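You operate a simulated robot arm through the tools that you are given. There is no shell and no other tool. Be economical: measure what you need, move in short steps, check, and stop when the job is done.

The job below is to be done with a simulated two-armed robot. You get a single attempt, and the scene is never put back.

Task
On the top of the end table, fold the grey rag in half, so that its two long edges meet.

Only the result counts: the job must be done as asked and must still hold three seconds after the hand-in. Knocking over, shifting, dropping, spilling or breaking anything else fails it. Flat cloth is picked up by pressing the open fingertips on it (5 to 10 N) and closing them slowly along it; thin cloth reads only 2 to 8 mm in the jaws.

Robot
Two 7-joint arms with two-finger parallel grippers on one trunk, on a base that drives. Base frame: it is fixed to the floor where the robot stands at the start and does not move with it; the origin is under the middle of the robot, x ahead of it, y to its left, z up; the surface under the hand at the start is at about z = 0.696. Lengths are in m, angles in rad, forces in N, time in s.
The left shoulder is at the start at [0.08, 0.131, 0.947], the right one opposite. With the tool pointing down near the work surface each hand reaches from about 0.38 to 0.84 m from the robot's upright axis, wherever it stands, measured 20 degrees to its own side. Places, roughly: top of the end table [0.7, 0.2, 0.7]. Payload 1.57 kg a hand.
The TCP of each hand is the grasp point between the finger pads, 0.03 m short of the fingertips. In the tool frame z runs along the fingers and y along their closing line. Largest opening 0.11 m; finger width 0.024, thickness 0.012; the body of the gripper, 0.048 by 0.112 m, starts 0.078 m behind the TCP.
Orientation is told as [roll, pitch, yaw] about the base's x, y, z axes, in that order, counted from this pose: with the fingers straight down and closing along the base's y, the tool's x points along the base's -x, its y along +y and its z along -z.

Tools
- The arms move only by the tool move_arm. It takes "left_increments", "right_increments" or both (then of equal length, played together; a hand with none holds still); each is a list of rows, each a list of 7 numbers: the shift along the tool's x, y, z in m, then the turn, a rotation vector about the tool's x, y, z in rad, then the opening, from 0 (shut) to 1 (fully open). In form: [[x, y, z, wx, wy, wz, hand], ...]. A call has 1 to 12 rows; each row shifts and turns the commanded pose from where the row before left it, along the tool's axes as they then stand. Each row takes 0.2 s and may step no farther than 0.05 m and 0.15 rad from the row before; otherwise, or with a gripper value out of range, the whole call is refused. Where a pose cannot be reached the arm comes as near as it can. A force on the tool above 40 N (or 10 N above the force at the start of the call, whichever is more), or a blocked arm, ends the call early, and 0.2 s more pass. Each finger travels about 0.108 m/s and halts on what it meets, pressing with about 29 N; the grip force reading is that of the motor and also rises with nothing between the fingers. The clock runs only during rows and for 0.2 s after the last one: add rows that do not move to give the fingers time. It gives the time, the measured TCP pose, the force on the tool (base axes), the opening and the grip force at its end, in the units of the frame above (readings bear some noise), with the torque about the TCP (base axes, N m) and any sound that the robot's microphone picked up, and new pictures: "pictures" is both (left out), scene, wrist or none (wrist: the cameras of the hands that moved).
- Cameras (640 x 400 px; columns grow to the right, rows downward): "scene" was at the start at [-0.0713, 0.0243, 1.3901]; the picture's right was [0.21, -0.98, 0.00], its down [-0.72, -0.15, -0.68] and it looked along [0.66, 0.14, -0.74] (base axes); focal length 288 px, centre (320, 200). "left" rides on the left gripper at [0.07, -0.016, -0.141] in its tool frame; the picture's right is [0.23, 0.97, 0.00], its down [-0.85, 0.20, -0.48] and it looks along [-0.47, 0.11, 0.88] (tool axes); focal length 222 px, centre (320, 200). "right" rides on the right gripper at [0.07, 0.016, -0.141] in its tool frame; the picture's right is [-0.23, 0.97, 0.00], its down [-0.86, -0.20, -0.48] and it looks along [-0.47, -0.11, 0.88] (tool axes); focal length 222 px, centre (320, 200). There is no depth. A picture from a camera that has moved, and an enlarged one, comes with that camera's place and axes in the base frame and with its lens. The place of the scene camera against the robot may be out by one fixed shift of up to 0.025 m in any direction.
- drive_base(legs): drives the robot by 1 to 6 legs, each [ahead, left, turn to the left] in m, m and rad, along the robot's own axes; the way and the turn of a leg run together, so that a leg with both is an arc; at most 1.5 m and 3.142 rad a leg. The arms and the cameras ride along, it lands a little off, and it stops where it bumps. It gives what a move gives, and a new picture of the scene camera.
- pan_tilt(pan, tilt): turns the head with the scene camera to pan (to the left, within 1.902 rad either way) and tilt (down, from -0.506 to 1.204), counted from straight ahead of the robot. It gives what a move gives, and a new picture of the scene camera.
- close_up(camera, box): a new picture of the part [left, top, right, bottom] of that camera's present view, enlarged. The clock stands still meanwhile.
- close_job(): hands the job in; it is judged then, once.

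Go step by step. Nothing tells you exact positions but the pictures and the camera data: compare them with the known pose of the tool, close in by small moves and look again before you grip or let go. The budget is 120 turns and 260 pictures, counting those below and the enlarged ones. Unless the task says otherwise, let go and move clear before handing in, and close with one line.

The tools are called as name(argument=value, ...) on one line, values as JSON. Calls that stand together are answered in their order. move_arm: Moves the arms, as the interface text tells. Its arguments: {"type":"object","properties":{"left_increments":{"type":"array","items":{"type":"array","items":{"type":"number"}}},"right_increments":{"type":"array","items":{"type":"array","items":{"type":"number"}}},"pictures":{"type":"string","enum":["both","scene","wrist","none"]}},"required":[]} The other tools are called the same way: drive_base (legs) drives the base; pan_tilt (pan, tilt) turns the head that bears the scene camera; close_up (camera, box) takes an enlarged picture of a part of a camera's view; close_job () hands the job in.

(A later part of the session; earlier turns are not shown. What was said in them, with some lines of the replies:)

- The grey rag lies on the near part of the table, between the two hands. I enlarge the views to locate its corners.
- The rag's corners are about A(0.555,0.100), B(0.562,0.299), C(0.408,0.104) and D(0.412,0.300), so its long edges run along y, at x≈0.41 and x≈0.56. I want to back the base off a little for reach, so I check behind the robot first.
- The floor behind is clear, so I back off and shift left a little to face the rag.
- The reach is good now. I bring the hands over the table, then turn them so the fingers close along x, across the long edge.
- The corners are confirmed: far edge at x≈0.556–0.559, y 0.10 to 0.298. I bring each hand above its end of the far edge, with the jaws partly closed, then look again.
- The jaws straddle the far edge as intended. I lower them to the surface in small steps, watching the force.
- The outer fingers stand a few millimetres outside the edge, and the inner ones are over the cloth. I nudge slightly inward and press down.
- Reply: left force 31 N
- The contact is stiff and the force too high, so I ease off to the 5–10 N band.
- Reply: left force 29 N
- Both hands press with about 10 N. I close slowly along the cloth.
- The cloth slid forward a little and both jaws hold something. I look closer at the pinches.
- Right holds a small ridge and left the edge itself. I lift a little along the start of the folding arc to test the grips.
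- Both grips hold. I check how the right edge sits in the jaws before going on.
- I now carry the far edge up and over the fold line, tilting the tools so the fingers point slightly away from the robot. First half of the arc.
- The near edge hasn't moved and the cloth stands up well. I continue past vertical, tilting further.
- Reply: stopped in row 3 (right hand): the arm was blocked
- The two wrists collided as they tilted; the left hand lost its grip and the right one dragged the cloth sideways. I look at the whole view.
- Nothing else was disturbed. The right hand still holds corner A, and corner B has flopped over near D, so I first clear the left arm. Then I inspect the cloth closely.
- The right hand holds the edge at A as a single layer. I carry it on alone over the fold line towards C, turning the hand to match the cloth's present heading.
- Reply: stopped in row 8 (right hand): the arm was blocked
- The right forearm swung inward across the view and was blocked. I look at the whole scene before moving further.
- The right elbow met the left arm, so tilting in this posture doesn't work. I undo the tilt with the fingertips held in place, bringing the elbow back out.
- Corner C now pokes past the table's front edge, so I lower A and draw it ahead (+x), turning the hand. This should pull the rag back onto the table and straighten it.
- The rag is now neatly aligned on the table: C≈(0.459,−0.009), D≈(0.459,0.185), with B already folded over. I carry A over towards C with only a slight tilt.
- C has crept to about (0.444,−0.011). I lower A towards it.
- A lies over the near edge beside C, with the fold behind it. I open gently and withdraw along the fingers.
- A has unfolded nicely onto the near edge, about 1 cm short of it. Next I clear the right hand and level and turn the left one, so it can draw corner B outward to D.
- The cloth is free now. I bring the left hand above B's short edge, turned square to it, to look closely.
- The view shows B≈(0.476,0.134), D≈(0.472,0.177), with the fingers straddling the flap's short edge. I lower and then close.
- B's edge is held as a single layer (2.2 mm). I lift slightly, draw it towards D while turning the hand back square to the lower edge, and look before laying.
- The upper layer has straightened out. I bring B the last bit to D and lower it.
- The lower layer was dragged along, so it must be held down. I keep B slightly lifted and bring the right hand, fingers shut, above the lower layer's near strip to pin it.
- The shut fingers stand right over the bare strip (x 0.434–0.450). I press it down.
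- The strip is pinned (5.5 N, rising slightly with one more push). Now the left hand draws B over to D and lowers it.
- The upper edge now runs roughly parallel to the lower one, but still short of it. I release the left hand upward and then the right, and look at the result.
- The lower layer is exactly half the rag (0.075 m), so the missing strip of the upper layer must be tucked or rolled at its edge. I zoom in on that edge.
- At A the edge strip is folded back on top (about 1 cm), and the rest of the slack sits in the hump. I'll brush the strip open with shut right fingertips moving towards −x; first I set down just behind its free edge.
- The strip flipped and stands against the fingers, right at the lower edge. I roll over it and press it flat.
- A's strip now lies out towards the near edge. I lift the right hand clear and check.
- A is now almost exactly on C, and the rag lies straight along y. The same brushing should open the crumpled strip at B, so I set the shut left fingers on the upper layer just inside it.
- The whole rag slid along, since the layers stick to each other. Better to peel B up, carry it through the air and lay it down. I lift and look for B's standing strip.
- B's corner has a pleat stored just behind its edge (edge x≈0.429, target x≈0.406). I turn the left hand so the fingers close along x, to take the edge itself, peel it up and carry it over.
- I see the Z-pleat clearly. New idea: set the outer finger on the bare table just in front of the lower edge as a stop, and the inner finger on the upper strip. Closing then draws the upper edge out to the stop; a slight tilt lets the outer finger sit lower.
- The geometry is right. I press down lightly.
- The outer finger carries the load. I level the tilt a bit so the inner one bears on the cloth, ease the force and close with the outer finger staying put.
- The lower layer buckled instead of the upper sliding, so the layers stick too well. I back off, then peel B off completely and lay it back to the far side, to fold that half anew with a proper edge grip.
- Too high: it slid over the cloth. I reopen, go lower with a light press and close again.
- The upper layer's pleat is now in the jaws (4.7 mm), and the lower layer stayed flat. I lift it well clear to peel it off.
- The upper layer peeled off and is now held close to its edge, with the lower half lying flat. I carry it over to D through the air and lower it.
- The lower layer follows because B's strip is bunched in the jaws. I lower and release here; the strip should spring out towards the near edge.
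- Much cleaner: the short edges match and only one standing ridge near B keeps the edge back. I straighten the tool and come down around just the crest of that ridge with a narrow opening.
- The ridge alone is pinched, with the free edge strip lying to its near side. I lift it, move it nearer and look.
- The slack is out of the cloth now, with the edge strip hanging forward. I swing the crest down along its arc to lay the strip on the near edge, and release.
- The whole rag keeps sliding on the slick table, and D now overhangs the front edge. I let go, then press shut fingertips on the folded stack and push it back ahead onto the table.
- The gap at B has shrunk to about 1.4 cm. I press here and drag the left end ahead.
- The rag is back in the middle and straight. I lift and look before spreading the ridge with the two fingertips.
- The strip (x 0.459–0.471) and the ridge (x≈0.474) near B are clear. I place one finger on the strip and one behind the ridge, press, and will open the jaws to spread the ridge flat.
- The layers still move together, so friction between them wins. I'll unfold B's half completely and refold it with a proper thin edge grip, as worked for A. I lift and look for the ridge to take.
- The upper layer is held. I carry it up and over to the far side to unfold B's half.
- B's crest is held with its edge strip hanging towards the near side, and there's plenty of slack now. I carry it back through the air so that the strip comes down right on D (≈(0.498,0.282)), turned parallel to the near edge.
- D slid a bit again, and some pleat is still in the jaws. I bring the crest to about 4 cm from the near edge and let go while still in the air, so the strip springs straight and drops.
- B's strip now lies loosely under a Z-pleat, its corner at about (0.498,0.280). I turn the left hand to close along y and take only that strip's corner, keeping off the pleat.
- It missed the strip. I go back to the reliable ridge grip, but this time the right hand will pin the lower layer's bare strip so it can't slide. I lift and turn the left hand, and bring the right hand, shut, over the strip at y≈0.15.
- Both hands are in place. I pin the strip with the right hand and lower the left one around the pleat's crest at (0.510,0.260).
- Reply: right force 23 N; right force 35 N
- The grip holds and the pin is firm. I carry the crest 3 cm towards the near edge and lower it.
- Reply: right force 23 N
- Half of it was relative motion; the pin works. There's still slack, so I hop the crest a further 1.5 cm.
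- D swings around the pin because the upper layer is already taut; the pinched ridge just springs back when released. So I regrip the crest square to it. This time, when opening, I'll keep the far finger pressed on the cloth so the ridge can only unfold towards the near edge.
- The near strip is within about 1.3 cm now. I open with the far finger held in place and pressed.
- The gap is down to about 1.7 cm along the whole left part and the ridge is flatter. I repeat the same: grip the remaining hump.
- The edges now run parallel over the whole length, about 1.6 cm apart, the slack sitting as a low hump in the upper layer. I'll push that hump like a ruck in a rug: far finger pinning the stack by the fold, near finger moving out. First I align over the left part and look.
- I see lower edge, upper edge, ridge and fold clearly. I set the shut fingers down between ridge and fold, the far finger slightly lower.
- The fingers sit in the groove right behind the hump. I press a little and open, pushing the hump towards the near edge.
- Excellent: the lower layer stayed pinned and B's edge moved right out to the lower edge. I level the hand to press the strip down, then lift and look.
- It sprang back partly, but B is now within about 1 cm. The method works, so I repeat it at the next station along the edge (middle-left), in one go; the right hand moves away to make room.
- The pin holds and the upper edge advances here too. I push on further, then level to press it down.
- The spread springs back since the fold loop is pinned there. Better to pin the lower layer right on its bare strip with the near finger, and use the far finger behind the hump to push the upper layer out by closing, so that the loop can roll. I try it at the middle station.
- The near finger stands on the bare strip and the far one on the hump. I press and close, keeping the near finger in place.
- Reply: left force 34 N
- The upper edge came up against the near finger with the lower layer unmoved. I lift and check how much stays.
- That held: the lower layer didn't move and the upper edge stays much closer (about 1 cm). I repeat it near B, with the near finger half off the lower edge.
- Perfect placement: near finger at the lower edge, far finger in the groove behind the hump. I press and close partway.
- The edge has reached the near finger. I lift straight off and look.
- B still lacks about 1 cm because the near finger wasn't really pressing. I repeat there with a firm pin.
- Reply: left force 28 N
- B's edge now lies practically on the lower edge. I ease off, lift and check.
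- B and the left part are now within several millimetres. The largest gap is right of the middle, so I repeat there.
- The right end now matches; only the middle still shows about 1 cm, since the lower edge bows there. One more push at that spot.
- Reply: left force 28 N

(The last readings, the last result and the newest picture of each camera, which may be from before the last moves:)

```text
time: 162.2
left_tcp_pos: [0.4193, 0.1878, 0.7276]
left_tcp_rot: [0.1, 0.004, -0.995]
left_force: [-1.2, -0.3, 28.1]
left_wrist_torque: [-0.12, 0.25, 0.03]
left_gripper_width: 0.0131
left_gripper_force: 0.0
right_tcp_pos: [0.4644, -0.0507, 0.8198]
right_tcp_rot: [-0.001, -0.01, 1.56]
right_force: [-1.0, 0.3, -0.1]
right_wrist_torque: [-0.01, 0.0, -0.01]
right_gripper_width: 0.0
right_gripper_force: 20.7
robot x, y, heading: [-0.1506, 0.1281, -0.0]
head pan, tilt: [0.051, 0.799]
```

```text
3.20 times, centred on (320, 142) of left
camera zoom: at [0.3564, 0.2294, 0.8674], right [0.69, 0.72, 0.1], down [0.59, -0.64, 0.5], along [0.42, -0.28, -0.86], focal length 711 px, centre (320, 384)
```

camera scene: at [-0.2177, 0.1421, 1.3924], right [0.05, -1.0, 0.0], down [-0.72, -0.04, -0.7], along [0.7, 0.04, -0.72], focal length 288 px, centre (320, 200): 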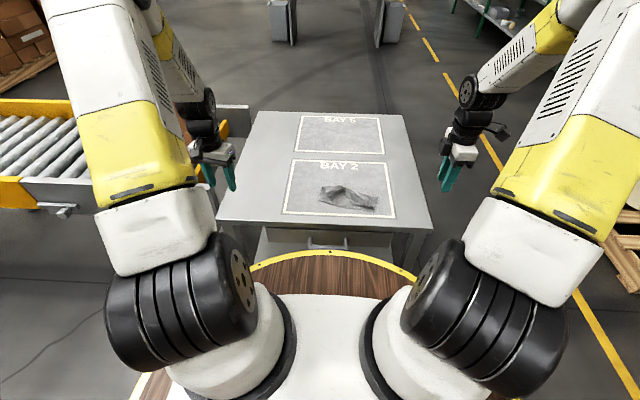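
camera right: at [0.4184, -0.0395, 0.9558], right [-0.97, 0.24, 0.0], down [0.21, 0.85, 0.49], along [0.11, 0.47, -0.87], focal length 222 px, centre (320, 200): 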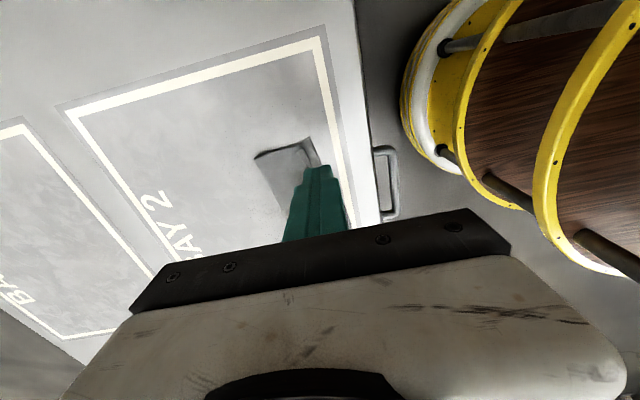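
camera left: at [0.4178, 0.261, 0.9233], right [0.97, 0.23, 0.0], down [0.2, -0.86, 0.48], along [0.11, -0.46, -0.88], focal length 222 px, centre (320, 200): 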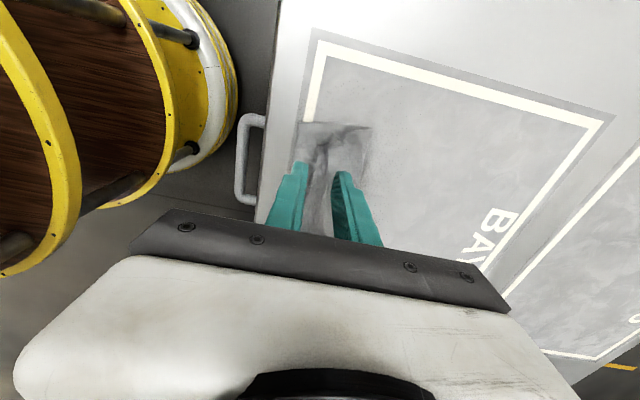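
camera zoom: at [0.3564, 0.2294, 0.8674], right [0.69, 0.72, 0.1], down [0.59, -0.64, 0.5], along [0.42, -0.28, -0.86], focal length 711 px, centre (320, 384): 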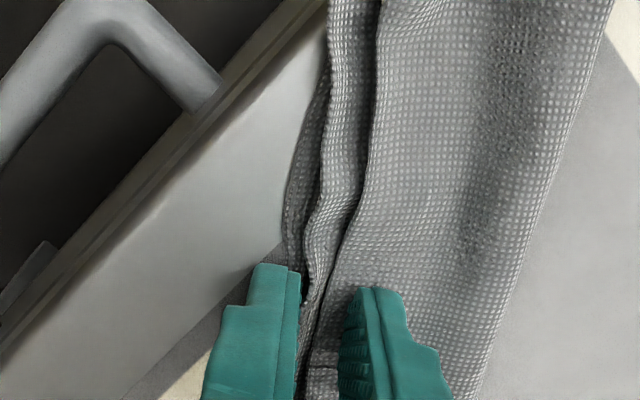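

move_arm(left_increments=[[0, 0, -0.003, 0, 0, 0, 0.13], [0, 0, -0.01, 0, 0, 0, 0.15], [0, 0.002, -0.03, 0, 0, 0, 0.2], [0, 0.002, -0.04, 0, 0, 0, 0.2], [0.04, 0, -0.03, 0, 0, 0, 0.2], [0.04, 0, 0, 0, 0, 0, 0.2], [0.04, 0, 0, 0, 0, 0, 0.2]], pictures="none")

close_up(camera="left", box=[150, 100, 470, 300])

close_up(camera="scene", box=[275, 175, 371, 235])

```text
time: 163.8
left_tcp_pos: [0.3477, 0.285, 0.8367]
left_tcp_rot: [0.099, 0.003, -0.995]
left_force: [0.0, -0.3, -0.8]
left_wrist_torque: [0.02, 0.05, -0.04]
left_gripper_width: 0.0219
left_gripper_force: 0.3
right_tcp_pos: [0.4647, -0.0511, 0.8196]
right_tcp_rot: [0.001, -0.008, 1.56]
right_force: [0.3, 0.3, 0.0]
right_wrist_torque: [0.07, 0.05, 0.03]
right_gripper_width: 0.0
right_gripper_force: 21.5
robot x, y, heading: [-0.1517, 0.1304, 0.001]
head pan, tilt: [0.051, 0.799]
```

```text
2.00 times, centred on (310, 200) of left
camera zoom: at [0.2845, 0.325, 0.9768], right [0.69, 0.72, 0.1], down [0.59, -0.64, 0.49], along [0.42, -0.28, -0.86], focal length 444 px, centre (340, 200)
```

zoom: 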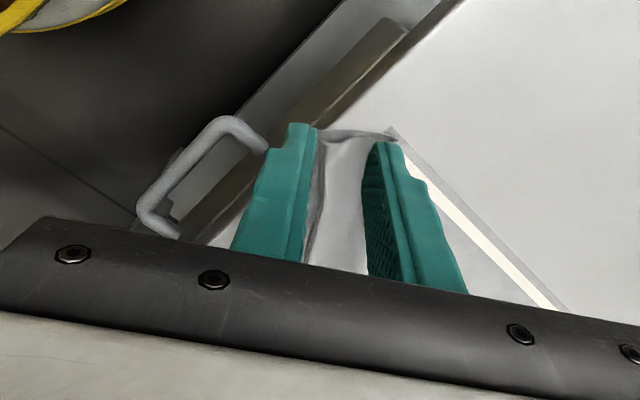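

```text
6.67 times, centred on (323, 205) of scene
camera zoom: at [-0.2175, 0.1417, 1.3924], right [0.05, -1.0, 0.0], down [-0.72, -0.04, -0.7], along [0.7, 0.04, -0.72], focal length 1919 px, centre (300, 167)
```

zoom: 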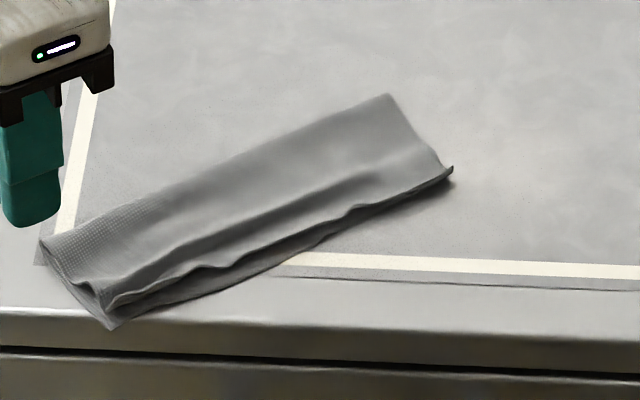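

The edges now meet within several millimetres over the whole length. Corner D just touches the table's front edge, though, so I pull the folded rag along its own length with the right hand, away from that edge.

move_arm(right_increments=[[-0.048, -0.0046, 0, 0, 0, 0, 0], [-0.048, -0.0046, 0, 0, 0, 0, 0], [-0.048, -0.0046, 0, 0, 0, 0, 0], [-0.048, -0.0046, 0, 0, 0, 0, 0], [0, 0, 0.03, 0, 0, 0, 0], [0, 0, 0.03, 0, 0, 0, 0], [0, 0, 0.025, 0, 0, 0, 0], [0, 0, 0.004, 0, 0, 0, 0], [0, 0, 0.001, 0, 0, 0, 0]], pictures="none")

close_up(camera="right", box=[200, 70, 440, 220])

```text
time: 165.8
left_tcp_pos: [0.3469, 0.2845, 0.8379]
left_tcp_rot: [0.097, 0.002, -0.995]
left_force: [-0.1, -0.6, 0.6]
left_wrist_torque: [0.0, 0.0, -0.04]
left_gripper_width: 0.0219
left_gripper_force: 0.1
right_tcp_pos: [0.4852, 0.1394, 0.7318]
right_tcp_rot: [-0.001, -0.008, 1.561]
right_force: [0.3, -0.4, 0.7]
right_wrist_torque: [-0.01, -0.02, -0.05]
right_gripper_width: 0.0
right_gripper_force: 21.1
robot x, y, heading: [-0.1489, 0.1331, 0.006]
head pan, tilt: [0.051, 0.799]
```

```text
2.67 times, centred on (320, 145) of right
camera zoom: at [0.4699, 0.0706, 0.8727], right [-0.97, 0.24, 0.0], down [0.21, 0.85, 0.49], along [0.11, 0.47, -0.87], focal length 592 px, centre (320, 347)
```

zoom: 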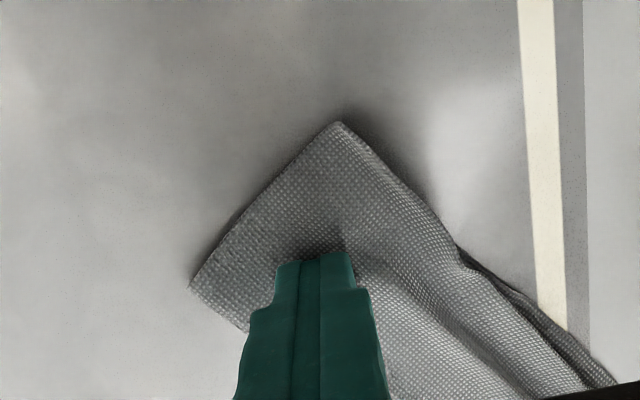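

A lies fully over C, and the finger stands in the middle of the right end. I press and pull along the rag's length by about 4.5 cm, then lift.

move_arm(right_increments=[[0, 0, 0.002, 0, 0, 0, 0], [0, 0, 0.0015, 0, 0, 0, 0], [0.005, -0.0035, 0, 0, 0, 0, 0], [0.0073, -0.0053, 0, 0, 0, 0, 0], [0.0073, -0.0053, 0, 0, 0, 0, 0], [0.0073, -0.0053, 0, 0, 0, 0, 0], [0.0073, -0.0053, 0, 0, 0, 0, 0], [0.0035, -0.0025, 0, 0, 0, 0, 0], [0, 0, -0.01, 0, 0, 0, 0], [0, 0, -0.03, 0, 0, 0, 0], [0.03, 0, -0.03, 0, 0, 0, 0], [0.045, 0, 0, 0, 0, 0, 0]], pictures="none")

close_up(camera="scene", box=[275, 175, 371, 235])

```text
time: 168.4
left_tcp_pos: [0.349, 0.2856, 0.8382]
left_tcp_rot: [0.099, 0.003, -0.995]
left_force: [0.4, -0.4, 0.4]
left_wrist_torque: [-0.01, -0.01, -0.01]
left_gripper_width: 0.0219
left_gripper_force: 0.0
right_tcp_pos: [0.5116, 0.0279, 0.7982]
right_tcp_rot: [0.0, -0.01, 1.56]
right_force: [-0.2, 0.1, -0.2]
right_wrist_torque: [-0.04, 0.0, 0.0]
right_gripper_width: 0.0002
right_gripper_force: 21.8
robot x, y, heading: [-0.1481, 0.1295, 0.005]
head pan, tilt: [0.051, 0.799]
```

```text
6.67 times, centred on (323, 205) of scene
camera zoom: at [-0.2176, 0.1426, 1.3924], right [0.06, -1.0, 0.0], down [-0.72, -0.04, -0.7], along [0.7, 0.04, -0.72], focal length 1919 px, centre (300, 167)
```

zoom: 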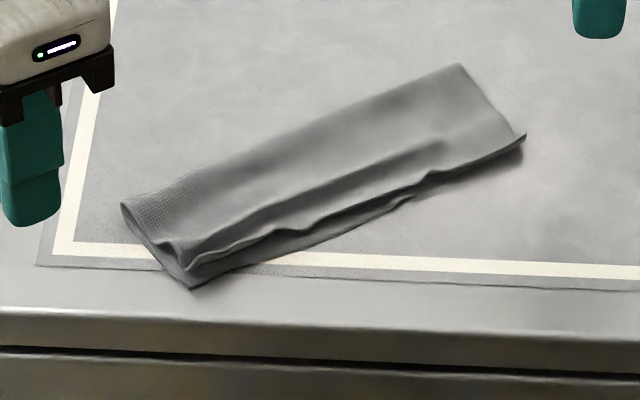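

The folded rag lies wholly on the table top, its long edges meeting within several millimetres, and both hands are clear. I hand it in.

close_job()

```text
The job is handed in.
```

I folded the grey rag in half on the end table and handed the job in. Its two long edges meet at one end and are a few millimetres apart, under 1 cm, at the other, with a low hump left in the top layer. The whole rag lies on the table top and nothing else was disturbed.
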